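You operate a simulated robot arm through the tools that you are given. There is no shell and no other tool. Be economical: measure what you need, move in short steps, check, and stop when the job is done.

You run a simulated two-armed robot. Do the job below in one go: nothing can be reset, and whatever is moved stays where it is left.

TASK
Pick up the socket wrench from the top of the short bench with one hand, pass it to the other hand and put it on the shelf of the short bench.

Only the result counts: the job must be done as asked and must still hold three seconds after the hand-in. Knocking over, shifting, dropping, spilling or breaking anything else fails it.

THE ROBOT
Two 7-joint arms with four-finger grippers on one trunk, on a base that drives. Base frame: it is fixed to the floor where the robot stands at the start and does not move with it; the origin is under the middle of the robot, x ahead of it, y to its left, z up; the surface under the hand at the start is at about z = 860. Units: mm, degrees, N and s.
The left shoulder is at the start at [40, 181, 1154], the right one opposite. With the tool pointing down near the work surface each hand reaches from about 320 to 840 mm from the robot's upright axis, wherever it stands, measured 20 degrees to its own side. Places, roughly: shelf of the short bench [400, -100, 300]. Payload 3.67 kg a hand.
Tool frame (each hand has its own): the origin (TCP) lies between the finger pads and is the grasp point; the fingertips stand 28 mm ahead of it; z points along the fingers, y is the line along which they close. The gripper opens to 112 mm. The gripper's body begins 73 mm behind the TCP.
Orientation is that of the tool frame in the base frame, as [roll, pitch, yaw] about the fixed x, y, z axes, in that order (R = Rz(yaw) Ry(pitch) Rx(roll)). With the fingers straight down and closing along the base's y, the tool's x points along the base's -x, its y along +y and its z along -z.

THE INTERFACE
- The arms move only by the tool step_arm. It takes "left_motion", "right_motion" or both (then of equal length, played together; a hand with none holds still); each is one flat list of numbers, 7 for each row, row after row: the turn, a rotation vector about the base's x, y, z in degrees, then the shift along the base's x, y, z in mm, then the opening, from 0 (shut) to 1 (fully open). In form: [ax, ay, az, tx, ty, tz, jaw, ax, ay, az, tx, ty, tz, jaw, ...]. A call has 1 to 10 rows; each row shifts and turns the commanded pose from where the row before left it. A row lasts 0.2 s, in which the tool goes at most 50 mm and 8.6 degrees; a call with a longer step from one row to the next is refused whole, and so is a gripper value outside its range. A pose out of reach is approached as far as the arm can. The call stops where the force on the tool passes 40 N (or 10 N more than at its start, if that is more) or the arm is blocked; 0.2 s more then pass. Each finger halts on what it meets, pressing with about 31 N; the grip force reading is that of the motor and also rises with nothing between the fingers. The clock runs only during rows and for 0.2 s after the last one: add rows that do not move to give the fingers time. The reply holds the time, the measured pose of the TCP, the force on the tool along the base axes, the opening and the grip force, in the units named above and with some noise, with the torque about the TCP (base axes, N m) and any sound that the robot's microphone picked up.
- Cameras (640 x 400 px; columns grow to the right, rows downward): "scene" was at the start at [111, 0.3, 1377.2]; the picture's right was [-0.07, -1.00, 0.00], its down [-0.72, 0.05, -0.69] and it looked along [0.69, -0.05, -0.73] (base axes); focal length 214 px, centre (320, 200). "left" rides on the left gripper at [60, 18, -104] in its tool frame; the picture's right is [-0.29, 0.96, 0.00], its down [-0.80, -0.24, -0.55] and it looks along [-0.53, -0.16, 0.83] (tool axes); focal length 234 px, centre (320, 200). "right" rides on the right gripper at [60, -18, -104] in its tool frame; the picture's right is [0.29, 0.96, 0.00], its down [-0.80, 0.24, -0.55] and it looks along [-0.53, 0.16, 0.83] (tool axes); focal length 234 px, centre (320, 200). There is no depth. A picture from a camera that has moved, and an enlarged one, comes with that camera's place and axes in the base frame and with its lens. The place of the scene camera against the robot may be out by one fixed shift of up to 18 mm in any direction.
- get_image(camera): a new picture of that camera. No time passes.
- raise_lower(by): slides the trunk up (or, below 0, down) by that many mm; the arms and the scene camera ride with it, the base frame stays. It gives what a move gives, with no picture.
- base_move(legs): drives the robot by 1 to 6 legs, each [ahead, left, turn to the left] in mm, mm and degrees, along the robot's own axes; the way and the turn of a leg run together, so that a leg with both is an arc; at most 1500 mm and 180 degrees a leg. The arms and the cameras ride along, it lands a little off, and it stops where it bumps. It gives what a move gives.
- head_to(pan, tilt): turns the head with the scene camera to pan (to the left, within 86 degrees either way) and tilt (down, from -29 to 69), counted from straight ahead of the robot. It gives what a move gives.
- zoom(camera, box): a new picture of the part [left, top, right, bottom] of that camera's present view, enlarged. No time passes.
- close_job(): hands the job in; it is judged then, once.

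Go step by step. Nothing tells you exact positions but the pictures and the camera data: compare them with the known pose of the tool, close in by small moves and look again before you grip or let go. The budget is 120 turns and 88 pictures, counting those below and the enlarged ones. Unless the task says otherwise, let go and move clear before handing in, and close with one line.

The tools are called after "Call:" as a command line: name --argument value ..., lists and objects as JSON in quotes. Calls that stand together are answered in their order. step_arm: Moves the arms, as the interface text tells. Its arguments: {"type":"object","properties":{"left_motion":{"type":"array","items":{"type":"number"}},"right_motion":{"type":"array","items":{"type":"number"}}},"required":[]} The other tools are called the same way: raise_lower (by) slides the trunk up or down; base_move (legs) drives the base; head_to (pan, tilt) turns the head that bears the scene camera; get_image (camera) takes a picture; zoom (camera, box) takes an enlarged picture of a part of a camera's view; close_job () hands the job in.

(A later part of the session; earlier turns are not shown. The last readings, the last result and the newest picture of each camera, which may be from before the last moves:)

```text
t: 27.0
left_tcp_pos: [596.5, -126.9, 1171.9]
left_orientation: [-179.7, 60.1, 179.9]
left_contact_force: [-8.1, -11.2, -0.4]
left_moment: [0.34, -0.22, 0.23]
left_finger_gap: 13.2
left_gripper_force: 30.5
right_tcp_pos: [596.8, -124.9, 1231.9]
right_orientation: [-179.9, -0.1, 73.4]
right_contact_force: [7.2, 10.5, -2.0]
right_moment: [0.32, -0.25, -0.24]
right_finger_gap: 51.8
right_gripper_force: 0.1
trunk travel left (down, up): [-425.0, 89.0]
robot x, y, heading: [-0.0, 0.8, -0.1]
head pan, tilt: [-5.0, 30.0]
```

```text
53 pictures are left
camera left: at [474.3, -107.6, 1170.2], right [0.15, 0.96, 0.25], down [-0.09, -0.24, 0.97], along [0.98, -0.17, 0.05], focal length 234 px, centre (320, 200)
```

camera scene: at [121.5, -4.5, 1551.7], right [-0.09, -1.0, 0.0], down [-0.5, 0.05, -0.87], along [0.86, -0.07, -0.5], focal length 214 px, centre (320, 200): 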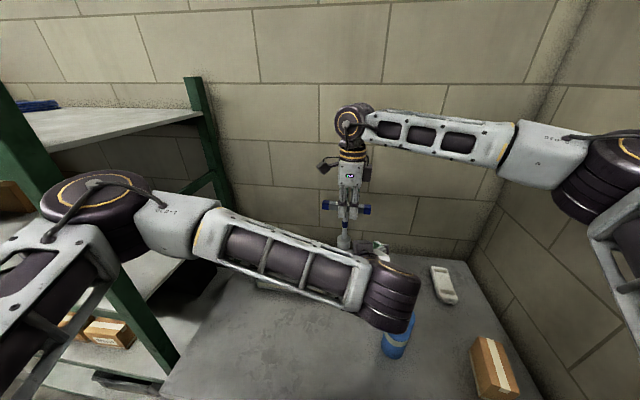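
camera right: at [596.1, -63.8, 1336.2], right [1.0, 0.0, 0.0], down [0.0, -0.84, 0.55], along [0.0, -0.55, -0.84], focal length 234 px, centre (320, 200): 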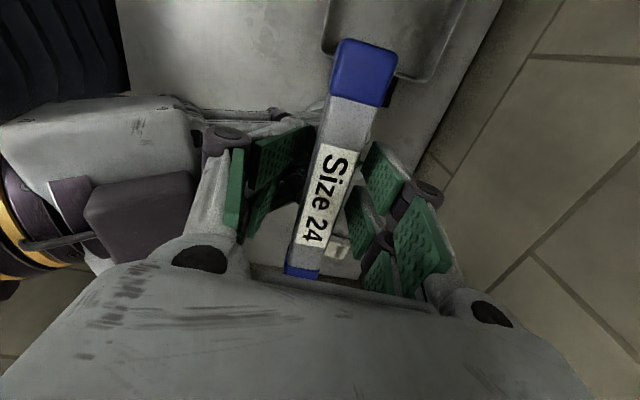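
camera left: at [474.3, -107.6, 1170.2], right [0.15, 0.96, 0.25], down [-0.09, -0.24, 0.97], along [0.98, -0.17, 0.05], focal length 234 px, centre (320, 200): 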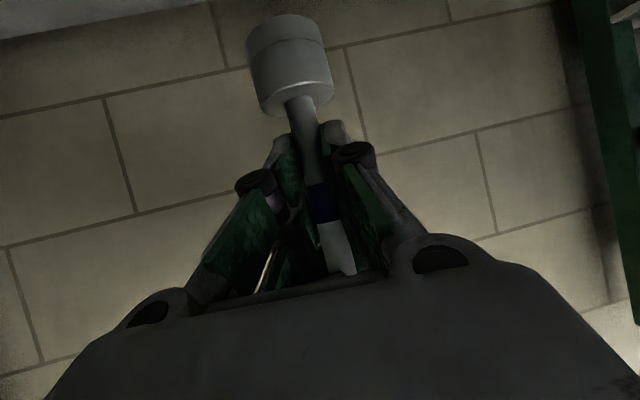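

The left hand now has a firm hold (gap 13 mm) and the right is open. There's light contact between the hands, so I'll lift the right one straight up slowly.

Call:
step_arm --right_motion '[0, 0, 0, 0, 0, 8, 0.5, 0, 0, 0, 0, 0, 12, 0.55]'

Call:
get_image --camera "right"

```text
t: 27.6
left_tcp_pos: [594.3, -125.5, 1170.4]
left_orientation: [-179.8, 60.1, 179.9]
left_contact_force: [-4.2, 0.7, 0.2]
left_moment: [-0.13, -0.31, -0.09]
left_finger_gap: 13.5
left_gripper_force: 31.1
right_tcp_pos: [594.8, -127.3, 1254.0]
right_orientation: [-179.9, -0.3, 73.4]
right_contact_force: [4.6, -2.0, -2.2]
right_moment: [0.03, -0.1, 0.05]
right_finger_gap: 58.6
right_gripper_force: 0.1
right hand out of reach, approached as far as the arm can: row 2
trunk travel left (down, up): [-425.0, 89.0]
robot x, y, heading: [2.2, 2.8, 0.1]
head pan, tilt: [-5.0, 30.0]
```

```text
52 pictures are left
camera right: at [594.1, -66.8, 1357.5], right [1.0, 0.0, 0.0], down [0.0, -0.84, 0.55], along [0.0, -0.55, -0.84], focal length 234 px, centre (320, 200)
```

right: 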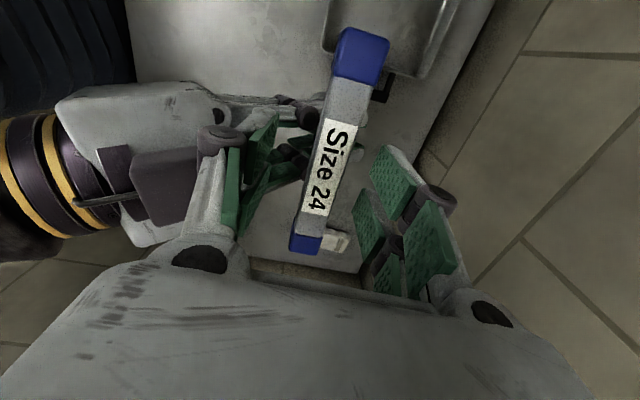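

The right hand is at its upper limit, so I'll lower the left hand with the wrench instead to separate them.

Call:
step_arm --left_motion '[0, 0, 0, -3, 0, -8, 0, 0, 0, 0, 0, 0, -20, 0, 0, 0, 0, 0, 0, -25, 0, 0, 0, 0, 0, 0, -25, 0]'

Call:
get_image --camera "right"

Call:
get_image --camera "left"

```text
t: 28.6
left_tcp_pos: [592.5, -126.2, 1089.7]
left_orientation: [-179.7, 59.8, 179.9]
left_contact_force: [0.3, -0.9, -0.8]
left_moment: [0.01, 0.05, 0.01]
left_finger_gap: 13.4
left_gripper_force: 30.6
right_tcp_pos: [595.8, -127.6, 1253.3]
right_orientation: [-179.9, -0.3, 73.3]
right_contact_force: [-0.7, -0.9, 0.5]
right_moment: [0.03, 0.02, 0.0]
right_finger_gap: 61.6
right_gripper_force: 0.0
trunk travel left (down, up): [-425.0, 89.0]
robot x, y, heading: [1.7, -1.0, 0.1]
head pan, tilt: [-5.0, 30.0]
```

```text
51 pictures are left
camera right: at [594.7, -66.3, 1357.3], right [1.0, 0.0, 0.0], down [0.0, -0.84, 0.55], along [0.0, -0.55, -0.84], focal length 234 px, centre (320, 200)
```

right: 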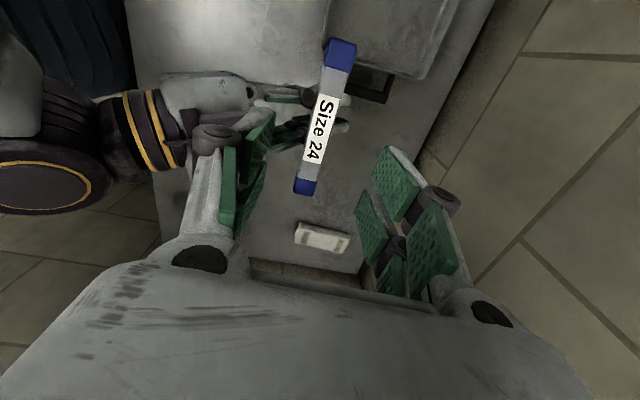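

```text
50 pictures are left
camera left: at [471.2, -106.3, 1089.1], right [0.15, 0.96, 0.25], down [-0.08, -0.24, 0.97], along [0.99, -0.17, 0.04], focal length 234 px, centre (320, 200)
```

left: 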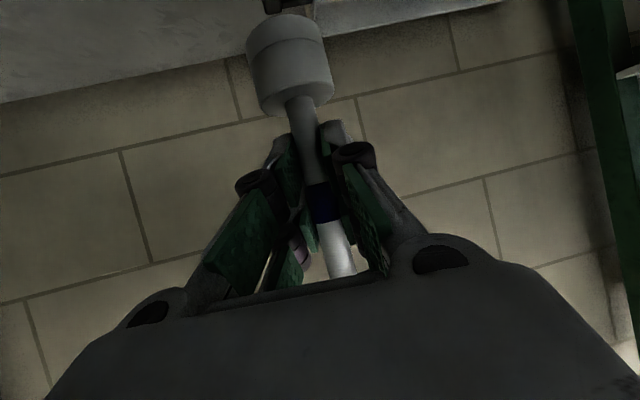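

Handover done: the left hand holds the wrench freely. Next I'll bring the right hand back to its side pose, untwisted and raised, before driving back.

Call:
step_arm --right_motion '[0, 0, 0, -5, -40, 0, 0.55, 0, 0, 0, -5, -40, 0, 0.5, 0, 0, 0, -5, -40, 0, 0.4, 0, 0, 8.5, -5, -10, 0, 0.3, 0, 0, 8.5, -5, 0, 0, 0.3, 0, 0, 8.5, -5, 0, 0, 0.3, 0, 0, 8.5, -5, 0, 0, 0.3, 0, 0, 8.5, -5, 0, 0, 0.3, 0, 0, 8.5, -5, 0, 0, 0.3, 0, 0, 8.5, -5, 0, 0, 0.3]'

Call:
step_arm --right_motion '[0, 0, 8.5, -10, 0, 0, 0.3, 0, 0, 8.5, -10, 0, 0, 0.3, 0, 0, 8.5, -10, 0, 0, 0.3, 0, 0, 8.5, -10, 0, 0, 0.3, 0, 0, 8.5, -10, 0, 0, 0.3]'

Call:
head_to --pan -60 --tilt 35

Call:
get_image --camera "scene"

```text
t: 30.8
left_tcp_pos: [591.0, -125.7, 1090.1]
left_orientation: [-179.8, 60.0, 179.8]
left_contact_force: [0.1, -0.6, 0.1]
left_moment: [0.02, 0.0, 0.0]
left_finger_gap: 13.3
left_gripper_force: 30.7
right_tcp_pos: [544.2, -258.2, 1253.6]
right_orientation: [-179.9, -0.3, 133.0]
right_contact_force: [-0.2, -0.4, 0.2]
right_moment: [0.01, 0.03, -0.01]
right_finger_gap: 33.6
right_gripper_force: 0.0
trunk travel left (down, up): [-425.0, 89.0]
robot x, y, heading: [0.1, 3.3, -0.3]
head pan, tilt: [-5.0, 30.0]
```

```text
t: 32.0
left_tcp_pos: [592.2, -124.4, 1089.5]
left_orientation: [-179.7, 59.9, 179.9]
left_contact_force: [-0.7, -0.1, -0.4]
left_moment: [0.02, -0.01, -0.03]
left_finger_gap: 13.5
left_gripper_force: 31.0
right_tcp_pos: [495.3, -256.0, 1254.6]
right_orientation: [-180.0, -0.3, 175.5]
right_contact_force: [-0.3, 0.7, -0.4]
right_moment: [0.0, 0.0, 0.02]
right_finger_gap: 33.7
right_gripper_force: 0.1
trunk travel left (down, up): [-425.0, 89.0]
robot x, y, heading: [-1.1, 0.3, 0.1]
head pan, tilt: [-5.0, 30.0]
```

```text
t: 33.3
left_tcp_pos: [593.7, -125.0, 1090.8]
left_orientation: [-179.8, 60.1, 179.9]
left_contact_force: [0.3, -0.1, -0.1]
left_moment: [0.01, 0.04, -0.04]
left_finger_gap: 13.1
left_gripper_force: 30.7
right_tcp_pos: [494.9, -257.4, 1254.6]
right_orientation: [-179.8, -0.2, 175.2]
right_contact_force: [0.6, -0.3, 0.0]
right_moment: [0.0, 0.0, 0.01]
right_finger_gap: 33.6
right_gripper_force: 0.1
trunk travel left (down, up): [-425.0, 89.0]
robot x, y, heading: [2.5, -1.0, -0.2]
head pan, tilt: [-60.0, 35.0]
```

```text
49 pictures are left
camera scene: at [75.7, -69.9, 1544.0], right [-0.87, -0.5, 0.0], down [-0.29, 0.5, -0.82], along [0.41, -0.71, -0.57], focal length 214 px, centre (320, 200)
```

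scene: 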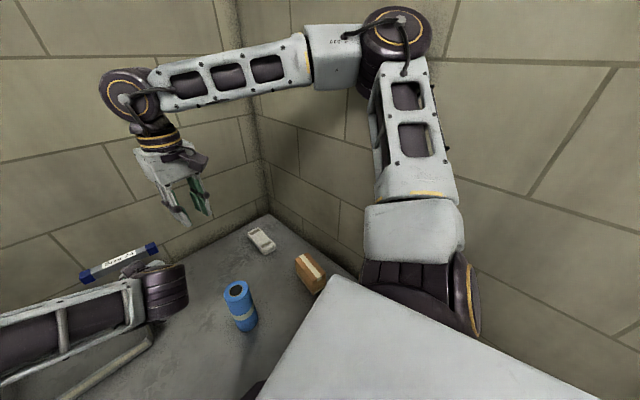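

The left hand holds the wrench well. The right elbow is near the right wall, so I'll check the space on both sides and behind before backing off parallel to that wall.

Call:
head_to --pan -86 --tilt 20

Call:
get_image --camera "scene"

Call:
head_to --pan 86 --tilt 25

Call:
get_image --camera "scene"

```text
t: 34.2
left_tcp_pos: [591.5, -124.3, 1090.1]
left_orientation: [-179.8, 60.0, 179.9]
left_contact_force: [-0.3, -0.4, 0.1]
left_moment: [0.0, 0.01, -0.05]
left_finger_gap: 13.4
left_gripper_force: 31.2
right_tcp_pos: [494.5, -257.4, 1254.6]
right_orientation: [-179.8, -0.3, 175.3]
right_contact_force: [-0.9, 0.6, -0.1]
right_moment: [0.03, 0.0, 0.0]
right_finger_gap: 33.7
right_gripper_force: 0.0
trunk travel left (down, up): [-425.0, 89.0]
robot x, y, heading: [-1.1, -2.2, -0.0]
head pan, tilt: [-85.9, 20.0]
```

```text
48 pictures are left
camera scene: at [38.2, -86.5, 1567.8], right [-1.0, -0.07, 0.0], down [-0.03, 0.34, -0.94], along [0.07, -0.94, -0.34], focal length 214 px, centre (320, 200)
```

scene: 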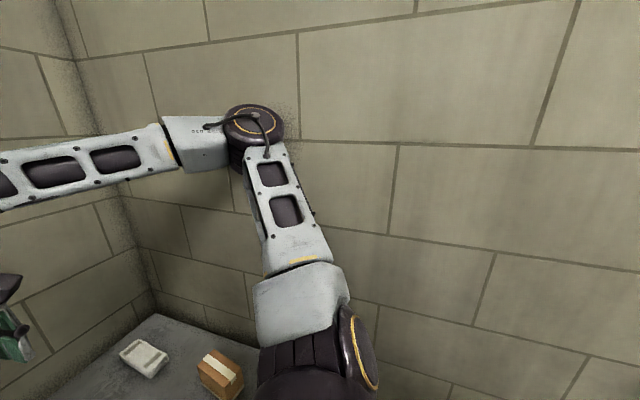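

```text
t: 36.8
left_tcp_pos: [591.5, -124.4, 1090.7]
left_orientation: [-179.7, 59.9, 179.9]
left_contact_force: [-0.1, -0.4, -0.4]
left_moment: [0.0, 0.03, -0.04]
left_finger_gap: 13.1
left_gripper_force: 30.5
right_tcp_pos: [495.6, -257.0, 1252.8]
right_orientation: [-180.0, -0.3, 175.3]
right_contact_force: [-0.4, -1.1, -0.1]
right_moment: [-0.03, 0.03, -0.04]
right_finger_gap: 33.4
right_gripper_force: 0.0
trunk travel left (down, up): [-425.0, 89.0]
robot x, y, heading: [0.1, 3.4, 0.3]
head pan, tilt: [85.9, 25.0]
```

```text
47 pictures are left
camera scene: at [38.2, 98.3, 1559.8], right [1.0, -0.07, 0.0], down [-0.03, -0.42, -0.91], along [0.06, 0.9, -0.42], focal length 214 px, centre (320, 200)
```

scene: 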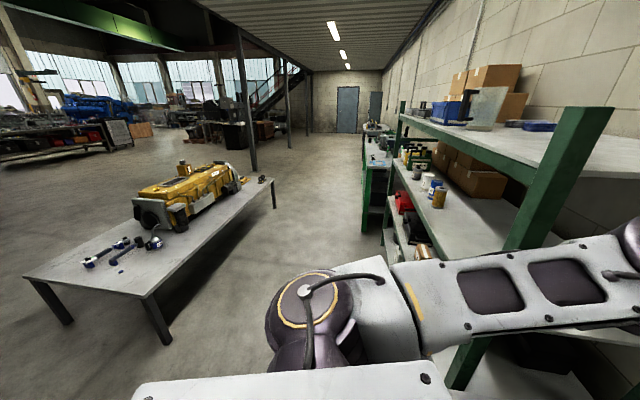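

Behind and to the left there's plenty of open floor. I'll back off about 450 mm parallel to the wall.

Call:
base_move --legs '[[-437, 125, 0]]'

Call:
head_to --pan -14 --tilt 50

Call:
get_image --camera "scene"

```text
t: 39.5
left_tcp_pos: [155.0, -1.0, 1089.6]
left_orientation: [-179.8, 60.0, 179.6]
left_contact_force: [-0.1, -0.8, -0.4]
left_moment: [0.01, 0.0, 0.01]
left_finger_gap: 13.0
left_gripper_force: 30.6
right_tcp_pos: [56.5, -132.7, 1252.7]
right_orientation: [-179.8, -0.4, 175.1]
right_contact_force: [0.4, 0.2, 0.5]
right_moment: [-0.01, 0.04, 0.01]
right_finger_gap: 33.3
right_gripper_force: 0.2
trunk travel left (down, up): [-425.0, 89.0]
robot x, y, heading: [-438.9, 128.6, -0.2]
head pan, tilt: [85.9, 25.0]
```

```text
t: 41.3
left_tcp_pos: [153.5, -1.3, 1091.9]
left_orientation: [-179.6, 60.1, 179.7]
left_contact_force: [1.2, 0.1, 0.2]
left_moment: [-0.01, 0.02, 0.01]
left_finger_gap: 13.1
left_gripper_force: 31.3
right_tcp_pos: [55.8, -131.8, 1253.2]
right_orientation: [-179.8, -0.3, 175.1]
right_contact_force: [-1.0, 0.2, -0.3]
right_moment: [0.01, -0.01, 0.02]
right_finger_gap: 33.4
right_gripper_force: 0.2
trunk travel left (down, up): [-425.0, 89.0]
robot x, y, heading: [-437.4, 128.4, -0.3]
head pan, tilt: [-14.0, 50.0]
```

```text
46 pictures are left
camera scene: at [-331.9, 113.8, 1522.3], right [-0.24, -0.97, 0.0], down [-0.74, 0.19, -0.64], along [0.62, -0.16, -0.77], focal length 214 px, centre (320, 200)
```

scene: 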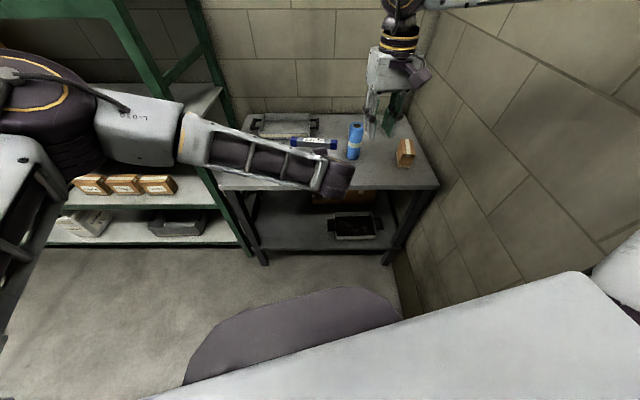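

The shelf under the bench is visible now: a dark tray on its right and a box further back, with the left part seeming free. I'll zoom in.

Call:
zoom --camera "scene" --box '[210, 170, 450, 290]'

```text
2.67 times, centred on (330, 230) of scene
camera zoom: at [-331.9, 113.8, 1522.3], right [-0.24, -0.97, 0.0], down [-0.74, 0.19, -0.64], along [0.62, -0.16, -0.77], focal length 572 px, centre (293, 120)
```

zoom: 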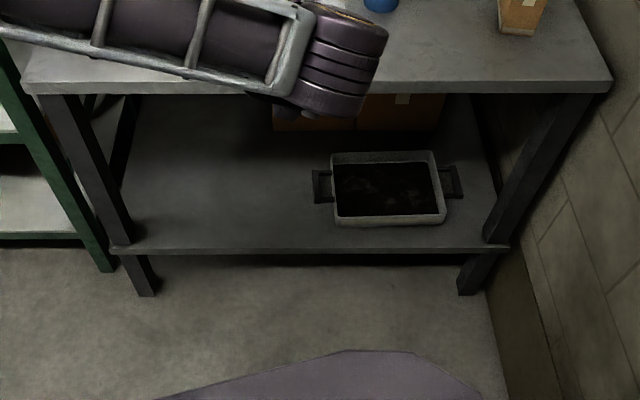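

There's a free spot on the shelf at about [417, 103], left of the tray; the shelf's front edge is about parallel to the bench front. I'll pull the right hand back a bit and lower the trunk.

Call:
step_arm --right_motion '[0, 0, 0, -25, -5, 0, 0.3, 0, 0, 0, -25, -5, 0, 0.3, 0, 0, 0, -25, -5, 0, 0.3]'

Call:
raise_lower --by -420

Call:
get_image --camera "scene"

Call:
get_image --camera "left"

```text
t: 42.3
left_tcp_pos: [166.2, 27.4, 1087.0]
left_orientation: [-178.0, 59.5, -177.6]
left_contact_force: [-0.4, 1.0, 0.6]
left_moment: [-0.04, 0.05, -0.01]
left_finger_gap: 13.1
left_gripper_force: 30.7
right_tcp_pos: [-0.9, -119.3, 1253.6]
right_orientation: [-178.3, -0.7, 176.6]
right_contact_force: [0.0, -0.1, 0.5]
right_moment: [-0.03, 0.0, -0.01]
right_finger_gap: 33.9
right_gripper_force: 0.0
trunk travel left (down, up): [-425.0, 89.0]
robot x, y, heading: [-432.4, 127.5, 0.9]
head pan, tilt: [-14.0, 50.0]
stopped in row 3 (right hand): the arm was blocked; the commanded pose is now the measured one
```

```text
refused: -420 is not a number from -400 to 400
```

```text
44 pictures are left
camera scene: at [-318.4, 139.4, 1521.3], right [-0.23, -0.97, 0.02], down [-0.75, 0.16, -0.64], along [0.62, -0.16, -0.77], focal length 214 px, centre (320, 200)
```

scene: 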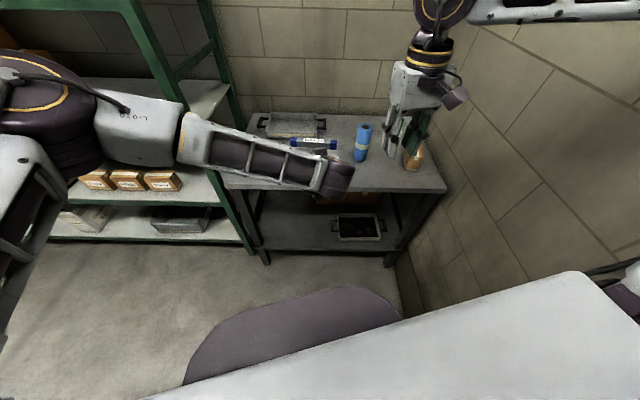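

```text
43 pictures are left
camera left: at [44.9, 45.3, 1087.4], right [0.14, 0.96, 0.23], down [-0.07, -0.22, 0.97], along [0.99, -0.15, 0.04], focal length 234 px, centre (320, 200)
```

left: 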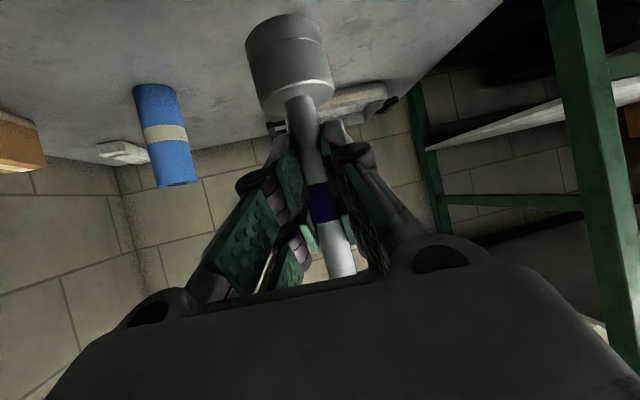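

Pulling the right hand back pushed its elbow onto the wall and tilted the robot slightly. I'll undo that move, then shift the base left for more room.

Call:
step_arm --right_motion '[0, 0, 0, 25, 5, 0, 0.3, 0, 0, 0, 25, 5, 0, 0.3, 0, 0, 0, 25, 5, 0, 0.3]'

Call:
base_move --legs '[[-20, 130, 0]]'

Call:
get_image --camera "scene"

```text
t: 43.1
left_tcp_pos: [162.0, 5.9, 1089.8]
left_orientation: [-179.6, 59.8, -179.4]
left_contact_force: [0.1, -0.2, 0.1]
left_moment: [0.0, -0.02, -0.05]
left_finger_gap: 13.1
left_gripper_force: 30.6
right_tcp_pos: [66.7, -125.6, 1254.0]
right_orientation: [-179.4, -0.5, 176.0]
right_contact_force: [0.1, 1.8, -0.2]
right_moment: [-0.06, 0.05, -0.02]
right_finger_gap: 33.5
right_gripper_force: 0.0
trunk travel left (down, up): [-425.0, 89.0]
robot x, y, heading: [-433.6, 123.2, 0.3]
head pan, tilt: [-14.0, 50.0]
```

```text
t: 44.4
left_tcp_pos: [138.3, 131.7, 1090.8]
left_orientation: [-180.0, 59.9, -179.8]
left_contact_force: [-0.6, -0.3, -0.9]
left_moment: [-0.03, 0.02, -0.02]
left_finger_gap: 13.2
left_gripper_force: 31.2
right_tcp_pos: [42.1, -1.2, 1253.5]
right_orientation: [-179.7, -0.4, 176.0]
right_contact_force: [-0.3, -1.1, -0.4]
right_moment: [0.0, 0.01, -0.01]
right_finger_gap: 33.8
right_gripper_force: 0.0
trunk travel left (down, up): [-425.0, 89.0]
robot x, y, heading: [-458.1, 253.7, 0.3]
head pan, tilt: [-14.0, 50.0]
```

```text
42 pictures are left
camera scene: at [-348.4, 241.2, 1522.2], right [-0.24, -0.97, 0.0], down [-0.74, 0.18, -0.64], along [0.62, -0.15, -0.77], focal length 214 px, centre (320, 200)
```

scene: 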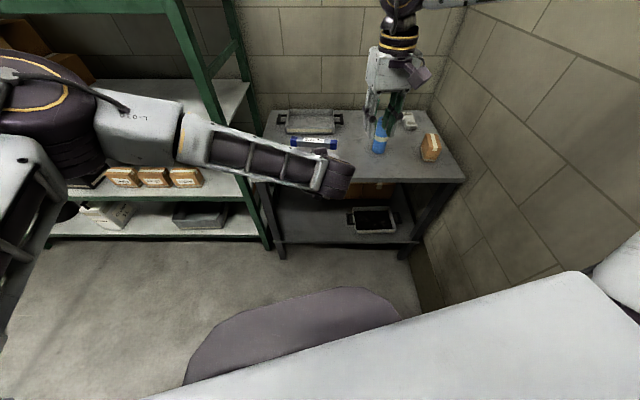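

The robot is upright again with room to spare. I'll turn 14° right to face the bench squarely and lower the trunk.

Call:
base_move --legs '[[0, 0, -14]]'

Call:
raise_lower --by -240

Call:
head_to --pan 5 --tilt 45

Call:
get_image --camera "scene"

```text
t: 45.7
left_tcp_pos: [90.8, -6.8, 1090.6]
left_orientation: [-179.7, 59.9, 166.3]
left_contact_force: [-0.4, -0.1, -0.4]
left_moment: [-0.02, -0.01, 0.02]
left_finger_gap: 13.0
left_gripper_force: 30.9
right_tcp_pos: [-33.1, -111.8, 1254.4]
right_orientation: [-179.6, -0.3, 161.9]
right_contact_force: [-0.2, 0.0, 0.1]
right_moment: [-0.02, 0.01, 0.01]
right_finger_gap: 33.5
right_gripper_force: 0.0
trunk travel left (down, up): [-425.0, 89.0]
robot x, y, heading: [-455.2, 254.1, -13.4]
head pan, tilt: [-14.0, 50.0]
```

```text
t: 48.2
left_tcp_pos: [91.9, -5.9, 850.9]
left_orientation: [-179.8, 60.0, 166.3]
left_contact_force: [-0.7, -0.2, 0.5]
left_moment: [0.0, 0.01, 0.03]
left_finger_gap: 13.1
left_gripper_force: 31.3
right_tcp_pos: [-34.9, -114.0, 1014.1]
right_orientation: [-179.5, -0.3, 161.9]
right_contact_force: [-0.4, 1.4, -0.1]
right_moment: [0.0, 0.05, 0.03]
right_finger_gap: 33.6
right_gripper_force: 0.0
trunk travel left (down, up): [-185.0, 329.0]
robot x, y, heading: [-453.5, 256.6, -13.7]
head pan, tilt: [-14.0, 50.0]
```

```text
t: 49.0
left_tcp_pos: [90.7, -5.7, 850.5]
left_orientation: [-179.8, 59.9, 166.3]
left_contact_force: [1.1, -0.9, -0.4]
left_moment: [0.01, 0.03, 0.02]
left_finger_gap: 13.1
left_gripper_force: 31.5
right_tcp_pos: [-33.7, -112.9, 1015.1]
right_orientation: [-179.5, -0.5, 161.9]
right_contact_force: [-0.2, -0.2, -0.1]
right_moment: [0.0, -0.01, 0.03]
right_finger_gap: 33.7
right_gripper_force: 0.0
trunk travel left (down, up): [-185.0, 329.0]
robot x, y, heading: [-455.5, 252.8, -13.5]
head pan, tilt: [5.0, 45.0]
```

```text
41 pictures are left
camera scene: at [-343.9, 243.5, 1289.7], right [-0.15, -0.99, 0.0], down [-0.7, 0.11, -0.71], along [0.7, -0.11, -0.71], focal length 214 px, centre (320, 200)
```

scene: 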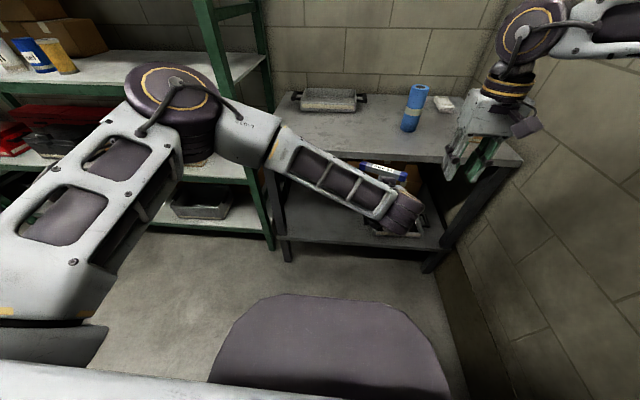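

Everything is clear. I'll lower the trunk the rest of the way and swing the left hand sideways toward v≈200, still outside the bench.

Call:
raise_lower --by -183

Call:
step_arm --left_motion '[0, 0, 0, 10, 40, -10, 0, 0, 0, 0, 10, 40, -10, 0, 0, 0, 0, 10, 40, -10, 0, 0, 0, 0, 10, 40, -10, 0]'

Call:
get_image --camera "scene"

Call:
get_image --camera "left"

```text
t: 51.0
left_tcp_pos: [91.2, -6.0, 668.7]
left_orientation: [-179.8, 60.0, 166.4]
left_contact_force: [0.6, -0.5, -0.3]
left_moment: [-0.02, 0.03, -0.02]
left_finger_gap: 13.2
left_gripper_force: 31.3
right_tcp_pos: [-33.8, -111.8, 832.4]
right_orientation: [-179.5, -0.4, 162.0]
right_contact_force: [-0.3, 0.4, 0.2]
right_moment: [0.02, 0.03, 0.02]
right_finger_gap: 33.5
right_gripper_force: 0.0
trunk travel left (down, up): [-2.0, 512.0]
robot x, y, heading: [-453.4, 256.6, -13.8]
head pan, tilt: [5.0, 45.0]
```

```text
t: 52.0
left_tcp_pos: [131.2, 154.2, 628.2]
left_orientation: [-179.7, 59.9, 166.4]
left_contact_force: [-0.2, -0.2, 0.5]
left_moment: [-0.01, 0.02, -0.04]
left_finger_gap: 13.3
left_gripper_force: 30.9
right_tcp_pos: [-34.1, -112.0, 832.1]
right_orientation: [-179.5, -0.4, 162.0]
right_contact_force: [-0.3, 0.8, 0.9]
right_moment: [0.02, -0.01, -0.01]
right_finger_gap: 33.7
right_gripper_force: 0.1
trunk travel left (down, up): [-2.0, 512.0]
robot x, y, heading: [-456.4, 255.7, -13.6]
head pan, tilt: [5.0, 45.0]
```

```text
40 pictures are left
camera scene: at [-343.8, 244.4, 1107.1], right [-0.15, -0.99, 0.0], down [-0.7, 0.1, -0.71], along [0.7, -0.11, -0.71], focal length 214 px, centre (320, 200)
```

scene: 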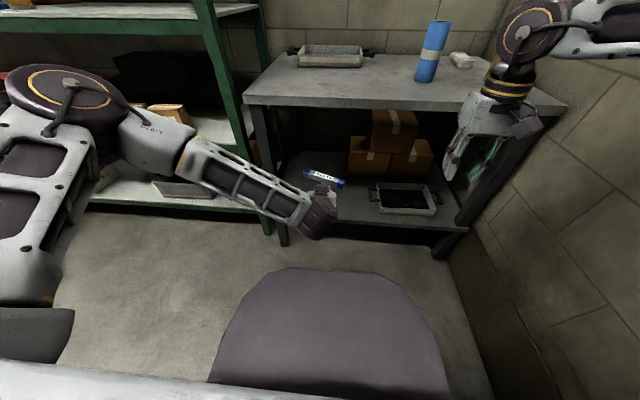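

```text
39 pictures are left
camera left: at [17.5, 201.0, 627.6], right [0.37, 0.9, 0.25], down [-0.13, -0.21, 0.97], along [0.92, -0.39, 0.04], focal length 234 px, centre (320, 200)
```

left: 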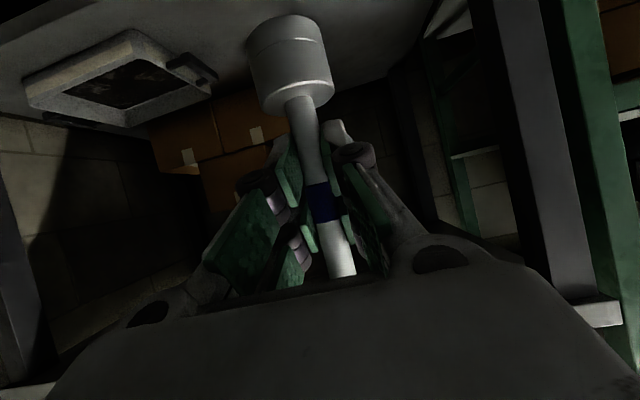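

The left end of the shelf is open in front of the left hand, with boxes behind and the tray to the right. I'll check how upright the wrench is from the right camera and look at the shelf up close.

Call:
get_image --camera "right"

Call:
zoom --camera "scene" --box '[240, 100, 480, 270]'

```text
38 pictures are left
camera right: at [-96.2, -110.9, 936.2], right [0.02, 1.0, -0.01], down [0.84, -0.02, 0.55], along [0.55, -0.02, -0.84], focal length 234 px, centre (320, 200)
```

right: 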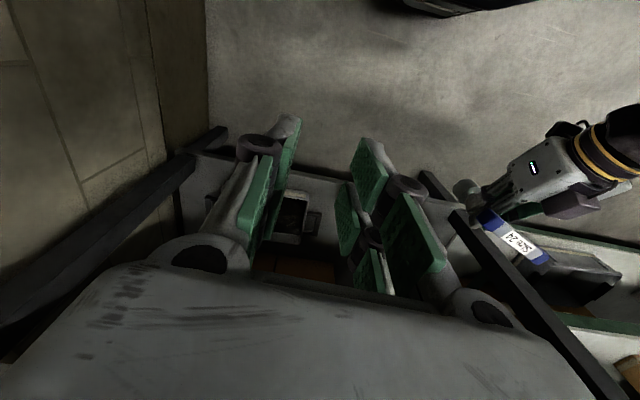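

```text
2.35 times, centred on (360, 185) of scene
camera zoom: at [-343.8, 244.4, 1107.1], right [-0.15, -0.99, 0.0], down [-0.7, 0.1, -0.71], along [0.7, -0.11, -0.71], focal length 505 px, centre (226, 235)
```

zoom: 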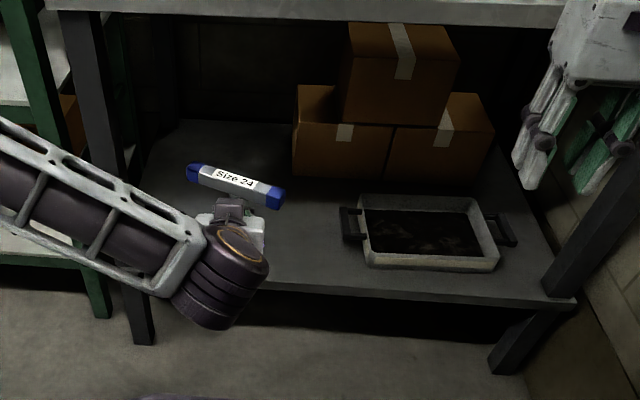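

The wrench is upright within about 3°, and the target spot at u≈400, v≈190 is clear. I'll lower the hand 150 mm outside the bench and then drive forward 240 mm.

Call:
step_arm --left_motion '[0, 0, 0, 0, 0, -30, 0, 0, 0, 0, 0, 0, -30, 0, 0, 0, 0, 0, 0, -30, 0, 0, 0, 0, 0, 0, -30, 0, 0, 0, 0, 0, 0, -30, 0]'

Call:
get_image --camera "scene"

```text
t: 53.2
left_tcp_pos: [128.6, 155.2, 478.2]
left_orientation: [-179.7, 60.0, 166.3]
left_contact_force: [0.0, 0.5, -0.3]
left_moment: [-0.02, 0.02, -0.01]
left_finger_gap: 13.0
left_gripper_force: 30.8
right_tcp_pos: [-33.8, -112.7, 831.8]
right_orientation: [-179.5, -0.4, 161.9]
right_contact_force: [0.4, -0.1, 0.5]
right_moment: [0.0, 0.0, -0.04]
right_finger_gap: 33.4
right_gripper_force: 0.0
trunk travel left (down, up): [-2.0, 512.0]
robot x, y, heading: [-456.4, 254.7, -13.4]
head pan, tilt: [5.0, 45.0]
```

```text
36 pictures are left
camera scene: at [-343.8, 243.5, 1107.0], right [-0.15, -0.99, 0.0], down [-0.7, 0.11, -0.71], along [0.7, -0.1, -0.71], focal length 214 px, centre (320, 200)
```

scene: 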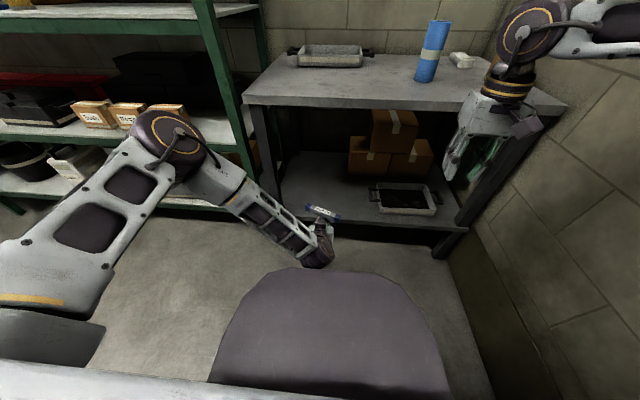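

The elbow stays clear of the bench and rack. I'll drive forward 225 mm.

Call:
base_move --legs '[[225, 0, 0]]'

Call:
get_image --camera "scene"

Call:
get_image --camera "left"

```text
t: 55.0
left_tcp_pos: [347.8, 101.5, 476.3]
left_orientation: [-179.8, 59.9, 166.2]
left_contact_force: [0.4, 0.7, 0.4]
left_moment: [-0.01, -0.03, 0.01]
left_finger_gap: 13.2
left_gripper_force: 31.0
right_tcp_pos: [186.5, -167.5, 830.8]
right_orientation: [-179.6, -0.4, 161.8]
right_contact_force: [-1.4, -0.7, 0.8]
right_moment: [0.02, 0.05, -0.01]
right_finger_gap: 33.7
right_gripper_force: 0.1
trunk travel left (down, up): [-2.0, 512.0]
robot x, y, heading: [-235.1, 203.5, -13.5]
head pan, tilt: [5.0, 45.0]
```

```text
35 pictures are left
camera scene: at [-123.6, 190.1, 1106.9], right [-0.15, -0.99, 0.0], down [-0.7, 0.11, -0.71], along [0.7, -0.11, -0.71], focal length 214 px, centre (320, 200)
```

scene: 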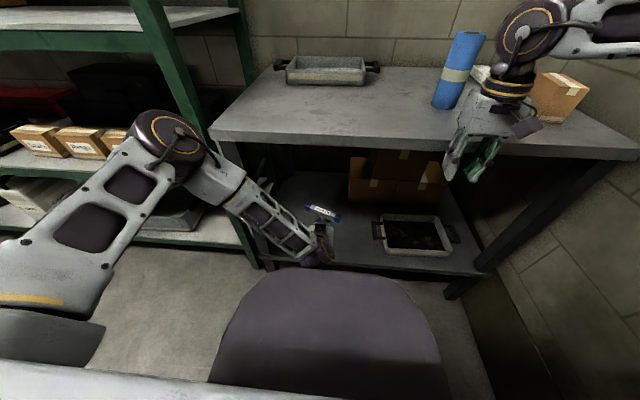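

```text
34 pictures are left
camera left: at [235.6, 148.0, 476.6], right [0.37, 0.89, 0.25], down [-0.13, -0.21, 0.97], along [0.92, -0.39, 0.04], focal length 234 px, centre (320, 200)
```

left: 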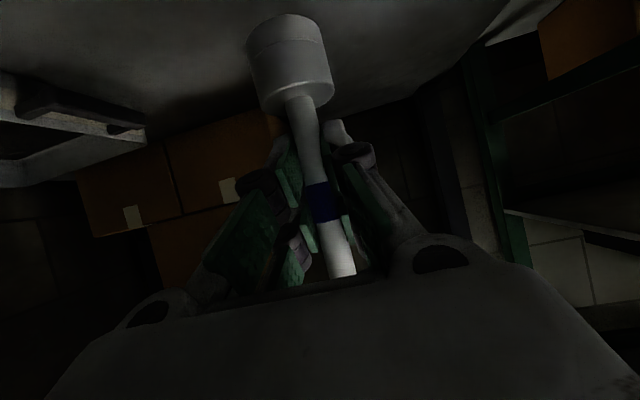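

The hand is in the shelf opening at u≈314, v≈180. I'll extend about 60 mm inward and lower to just above the shelf.

Call:
step_arm --left_motion '[0, 0, 0, 20, -5, 0, 0, 0, 0, 0, 20, -5, 0, 0, 0, 0, 0, 20, -4, 0, 0, 0, 0, 0, 0, 0, -25, 0, 0, 0, 0, 0, 0, -25, 0]'

Call:
get_image --camera "scene"

Call:
get_image --camera "left"

```text
t: 56.2
left_tcp_pos: [407.4, 87.5, 426.7]
left_orientation: [-179.8, 59.9, 166.2]
left_contact_force: [1.0, 0.3, 0.2]
left_moment: [0.01, 0.01, -0.01]
left_finger_gap: 13.0
left_gripper_force: 31.0
right_tcp_pos: [185.4, -165.5, 831.7]
right_orientation: [-179.4, -0.3, 161.8]
right_contact_force: [-1.1, 0.3, 1.2]
right_moment: [0.01, -0.02, 0.0]
right_finger_gap: 33.8
right_gripper_force: 0.1
trunk travel left (down, up): [-2.0, 512.0]
robot x, y, heading: [-238.9, 201.6, -13.6]
head pan, tilt: [5.0, 45.0]
```

```text
33 pictures are left
camera scene: at [-124.3, 190.3, 1107.0], right [-0.15, -0.99, 0.0], down [-0.7, 0.11, -0.71], along [0.7, -0.11, -0.71], focal length 214 px, centre (320, 200)
```

scene: 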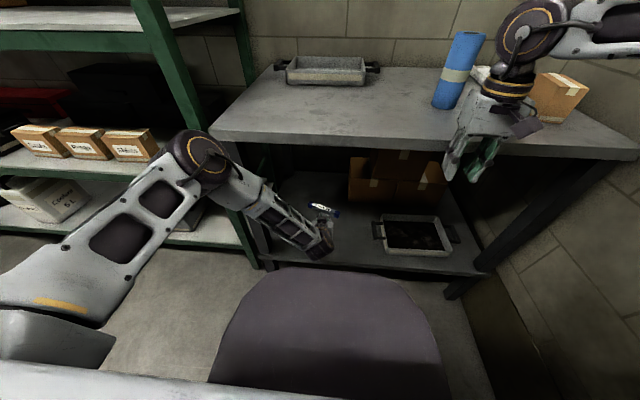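

```text
32 pictures are left
camera left: at [295.0, 134.2, 426.4], right [0.37, 0.89, 0.25], down [-0.14, -0.21, 0.97], along [0.92, -0.39, 0.04], focal length 234 px, centre (320, 200)
```

left: 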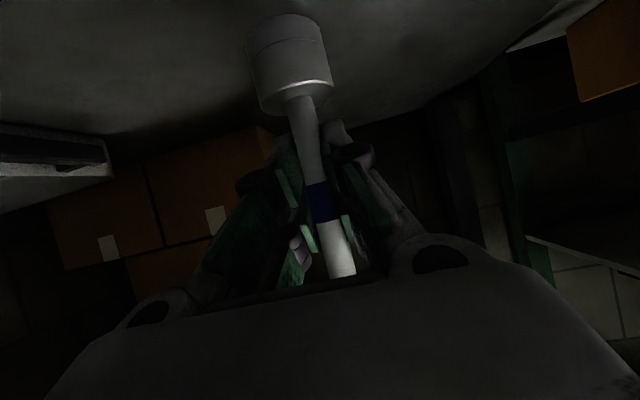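

The arm is clear. I'll lower in small steps until the socket touches the shelf.

Call:
step_arm --left_motion '[0, 0, 0, 0, 0, -10, 0, 0, 0, 0, 0, 0, -10, 0, 0, 0, 0, 0, 0, -5, 0]'

Call:
zoom --camera "left" --box '[160, 0, 400, 160]'

Call:
zoom --camera "scene" --box '[250, 170, 410, 280]'

```text
t: 57.0
left_tcp_pos: [410.9, 85.6, 403.4]
left_orientation: [179.8, 59.6, 166.2]
left_contact_force: [-0.4, -0.8, 0.1]
left_moment: [0.02, 0.02, 0.0]
left_finger_gap: 13.1
left_gripper_force: 30.4
right_tcp_pos: [186.0, -166.7, 831.4]
right_orientation: [-179.5, -0.4, 161.8]
right_contact_force: [-0.5, -0.6, 0.0]
right_moment: [-0.02, 0.0, -0.01]
right_finger_gap: 33.5
right_gripper_force: 0.1
trunk travel left (down, up): [-2.0, 512.0]
robot x, y, heading: [-235.8, 197.3, -13.9]
head pan, tilt: [5.0, 45.0]
```

```text
2.50 times, centred on (280, 80) of left
camera zoom: at [295.7, 132.0, 403.9], right [0.37, 0.9, 0.25], down [-0.13, -0.22, 0.97], along [0.92, -0.39, 0.04], focal length 585 px, centre (420, 500)
```

zoom: 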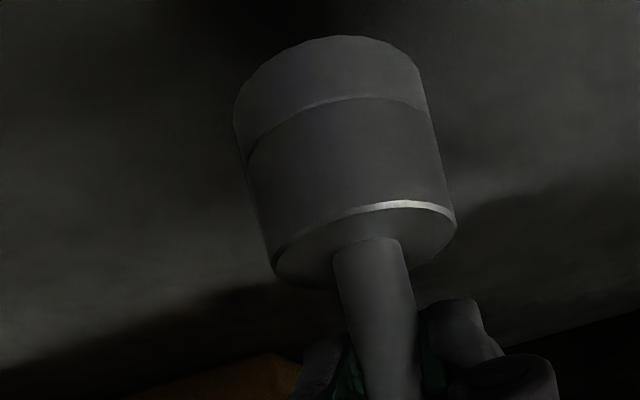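

```text
3.64 times, centred on (330, 225) of scene
camera zoom: at [-124.5, 190.4, 1107.1], right [-0.15, -0.99, 0.0], down [-0.7, 0.11, -0.71], along [0.7, -0.11, -0.71], focal length 780 px, centre (284, 109)
```

zoom: 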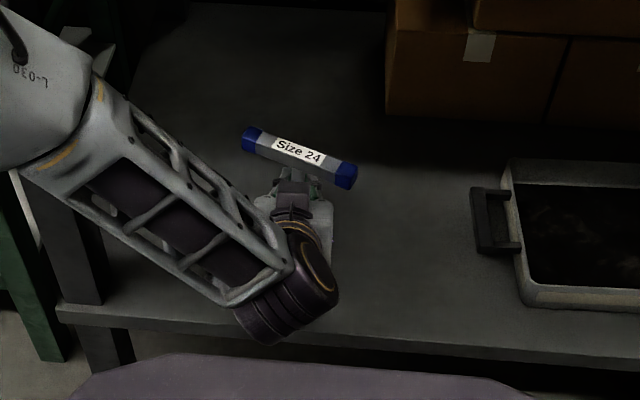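

The readings shifted slightly, which may mean something is touching. I'll look at the elbow area before going further.

Call:
zoom --camera "scene" --box '[130, 90, 350, 290]'

Call:
head_to --pan 30 --tilt 50

Call:
get_image --camera "scene"

```text
2.00 times, centred on (240, 190) of scene
camera zoom: at [-124.5, 190.4, 1107.1], right [-0.15, -0.99, 0.0], down [-0.7, 0.11, -0.71], along [0.7, -0.11, -0.71], focal length 429 px, centre (480, 220)
```

zoom: 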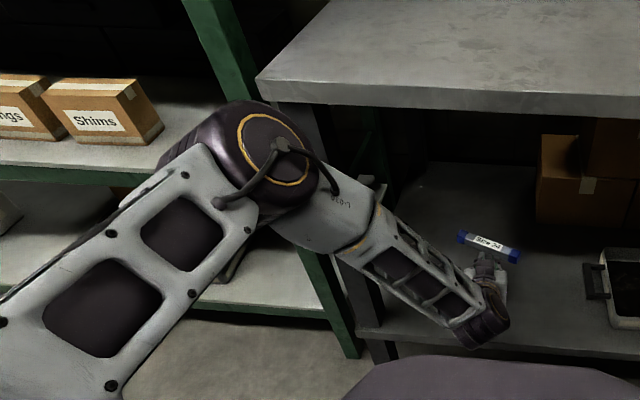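

```text
t: 57.9
left_tcp_pos: [410.5, 85.4, 403.1]
left_orientation: [179.7, 59.6, 166.2]
left_contact_force: [0.2, 0.1, -0.3]
left_moment: [0.0, -0.02, -0.04]
left_finger_gap: 13.0
left_gripper_force: 31.3
right_tcp_pos: [184.3, -165.1, 833.3]
right_orientation: [-179.4, -0.5, 161.9]
right_contact_force: [0.2, 0.2, 0.1]
right_moment: [0.02, 0.01, 0.0]
right_finger_gap: 33.5
right_gripper_force: 0.1
trunk travel left (down, up): [-2.0, 512.0]
robot x, y, heading: [-236.4, 199.9, -13.7]
head pan, tilt: [30.0, 50.0]
```

```text
28 pictures are left
camera scene: at [-131.0, 224.2, 1100.2], right [0.28, -0.96, 0.0], down [-0.74, -0.21, -0.64], along [0.62, 0.18, -0.77], focal length 214 px, centre (320, 200)
```

scene: 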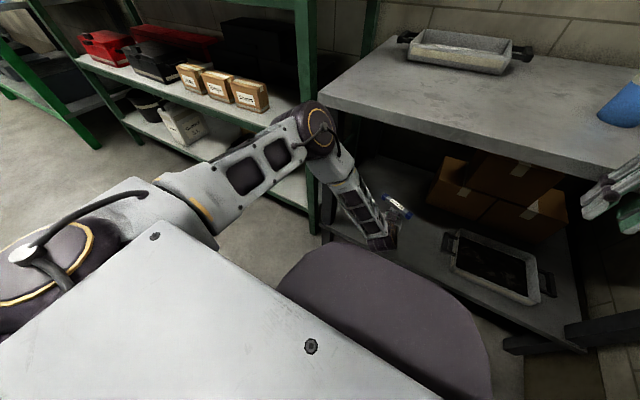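

The left elbow sits tight between the rack post and the bench corner. I'll back the base off about 85 mm and slightly right, then reach further with the arm instead.

Call:
base_move --legs '[[-85, -45, 0]]'

Call:
get_image --camera "scene"

```text
t: 59.0
left_tcp_pos: [317.1, 63.4, 405.1]
left_orientation: [179.6, 59.6, 166.1]
left_contact_force: [-0.7, -1.8, -0.7]
left_moment: [-0.01, 0.0, -0.01]
left_finger_gap: 13.3
left_gripper_force: 30.9
right_tcp_pos: [91.4, -189.0, 833.5]
right_orientation: [-179.6, -0.4, 161.8]
right_contact_force: [-0.4, 0.8, 0.4]
right_moment: [0.01, -0.02, -0.04]
right_finger_gap: 33.4
right_gripper_force: 0.1
trunk travel left (down, up): [-2.0, 512.0]
robot x, y, heading: [-328.3, 183.1, -13.6]
head pan, tilt: [30.0, 50.0]
```

```text
27 pictures are left
camera scene: at [-224.8, 201.0, 1100.3], right [0.28, -0.96, 0.0], down [-0.73, -0.21, -0.64], along [0.62, 0.18, -0.77], focal length 214 px, centre (320, 200)
```

scene: 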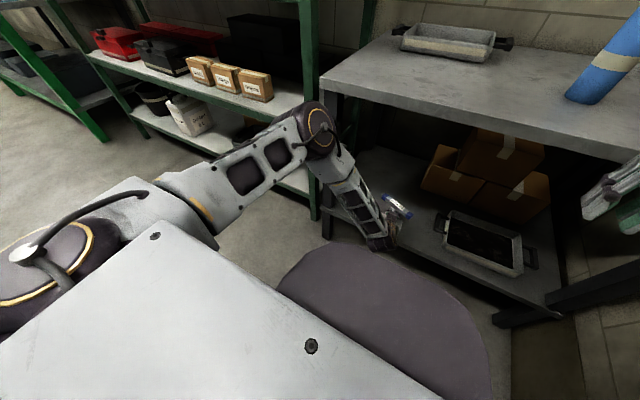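

The small offset stayed after moving, so it comes from the robot's own arm and base rather than the rack. I'll extend the hand forward away from the base and see whether it clears.

Call:
step_arm --left_motion '[0, 0, 0, 21, -5, 1, 0, 0, 0, 0, 21, -5, 0, 0, 0, 0, 0, 21, -5, 0, 0, 0, 0, 0, 21, -5, 0, 0]'

Call:
get_image --camera "scene"

```text
t: 60.0
left_tcp_pos: [401.5, 42.6, 404.0]
left_orientation: [179.8, 59.6, 166.2]
left_contact_force: [0.6, -0.7, -0.3]
left_moment: [-0.02, -0.02, -0.01]
left_finger_gap: 12.8
left_gripper_force: 31.1
right_tcp_pos: [91.7, -189.8, 832.2]
right_orientation: [-179.5, -0.2, 161.8]
right_contact_force: [0.6, 0.2, 0.3]
right_moment: [0.0, 0.0, 0.0]
right_finger_gap: 33.7
right_gripper_force: 0.0
trunk travel left (down, up): [-2.0, 512.0]
robot x, y, heading: [-328.9, 179.6, -13.8]
head pan, tilt: [30.0, 50.0]
```

```text
26 pictures are left
camera scene: at [-223.2, 201.3, 1100.1], right [0.28, -0.96, 0.0], down [-0.74, -0.21, -0.64], along [0.62, 0.18, -0.77], focal length 214 px, centre (320, 200)
```

scene: 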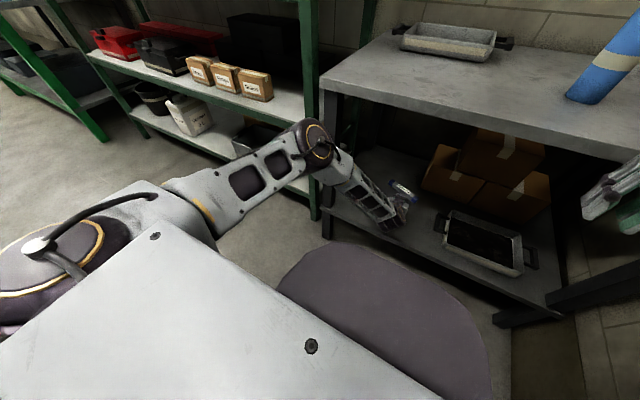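

The move was tracked exactly, with no contact. I'll lower in fine steps to find the shelf.

Call:
step_arm --left_motion '[0, 0, 0, 0, 0, -3, 0, 0, 0, 0, 0, 0, -3, 0, 0, 0, 0, 0, 0, -2, 0, 0, 0, 0, 0, 0, -2, 0, 0, 0, 0, 0, 0, -2, 0]'

```text
t: 61.2
left_tcp_pos: [401.8, 43.1, 392.8]
left_orientation: [179.7, 59.5, 166.1]
left_contact_force: [-1.3, 0.3, 0.3]
left_moment: [0.02, -0.01, 0.0]
left_finger_gap: 13.1
left_gripper_force: 30.8
right_tcp_pos: [92.9, -190.6, 832.3]
right_orientation: [-179.5, -0.4, 161.8]
right_contact_force: [-0.7, -0.7, -0.5]
right_moment: [0.01, -0.01, 0.0]
right_finger_gap: 33.6
right_gripper_force: 0.1
trunk travel left (down, up): [-2.0, 512.0]
robot x, y, heading: [-328.4, 179.2, -13.7]
head pan, tilt: [30.0, 50.0]
```

No contact yet at TCP z=393. I'll keep going down.

Call:
step_arm --left_motion '[0, 0, 0, 0, 0, -2, 0, 0, 0, 0, 0, 0, -2, 0, 0, 0, 0, 0, 0, -2, 0, 0, 0, 0, 0, 0, -2, 0, 0, 0, 0, 0, 0, -2, 0]'

Call:
get_image --camera "left"

```text
t: 62.4
left_tcp_pos: [400.1, 41.7, 382.0]
left_orientation: [179.8, 59.6, 166.2]
left_contact_force: [0.2, 0.1, -0.1]
left_moment: [-0.01, -0.03, 0.03]
left_finger_gap: 13.1
left_gripper_force: 31.0
right_tcp_pos: [92.3, -189.8, 831.4]
right_orientation: [-179.5, -0.4, 161.8]
right_contact_force: [-0.5, -0.5, 0.4]
right_moment: [0.02, 0.02, -0.01]
right_finger_gap: 33.7
right_gripper_force: 0.1
trunk travel left (down, up): [-2.0, 512.0]
robot x, y, heading: [-329.1, 180.4, -13.7]
head pan, tilt: [30.0, 50.0]
```

```text
25 pictures are left
camera left: at [287.3, 89.0, 382.7], right [0.37, 0.9, 0.25], down [-0.13, -0.22, 0.97], along [0.92, -0.39, 0.04], focal length 234 px, centre (320, 200)
```

left: 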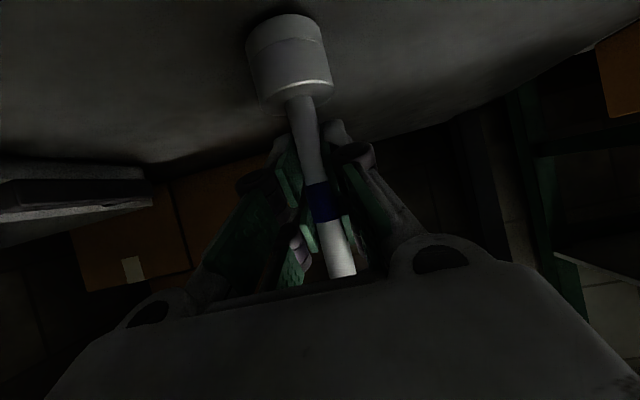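

Still clear; the shelf lies a bit lower. I'll continue down.

Call:
step_arm --left_motion '[0, 0, 0, 0, 0, -2, 0, 0, 0, 0, 0, 0, -2, 0, 0, 0, 0, 0, 0, -2, 0, 0, 0, 0, 0, 0, -2, 0, 0, 0, 0, 0, 0, -2, 0, 0, 0, 0, 0, 0, -2, 0]'

```text
t: 63.8
left_tcp_pos: [403.3, 41.2, 376.9]
left_orientation: [179.6, 60.2, 166.2]
left_contact_force: [-3.4, 4.5, 33.9]
left_moment: [0.09, -0.05, 0.03]
left_finger_gap: 13.6
left_gripper_force: 30.9
right_tcp_pos: [89.7, -189.6, 834.1]
right_orientation: [-179.5, -0.2, 161.7]
right_contact_force: [0.4, 0.3, -0.3]
right_moment: [0.0, -0.01, 0.01]
right_finger_gap: 33.5
right_gripper_force: 0.1
trunk travel left (down, up): [-2.0, 512.0]
robot x, y, heading: [-332.0, 177.9, -13.6]
head pan, tilt: [30.0, 50.0]
```

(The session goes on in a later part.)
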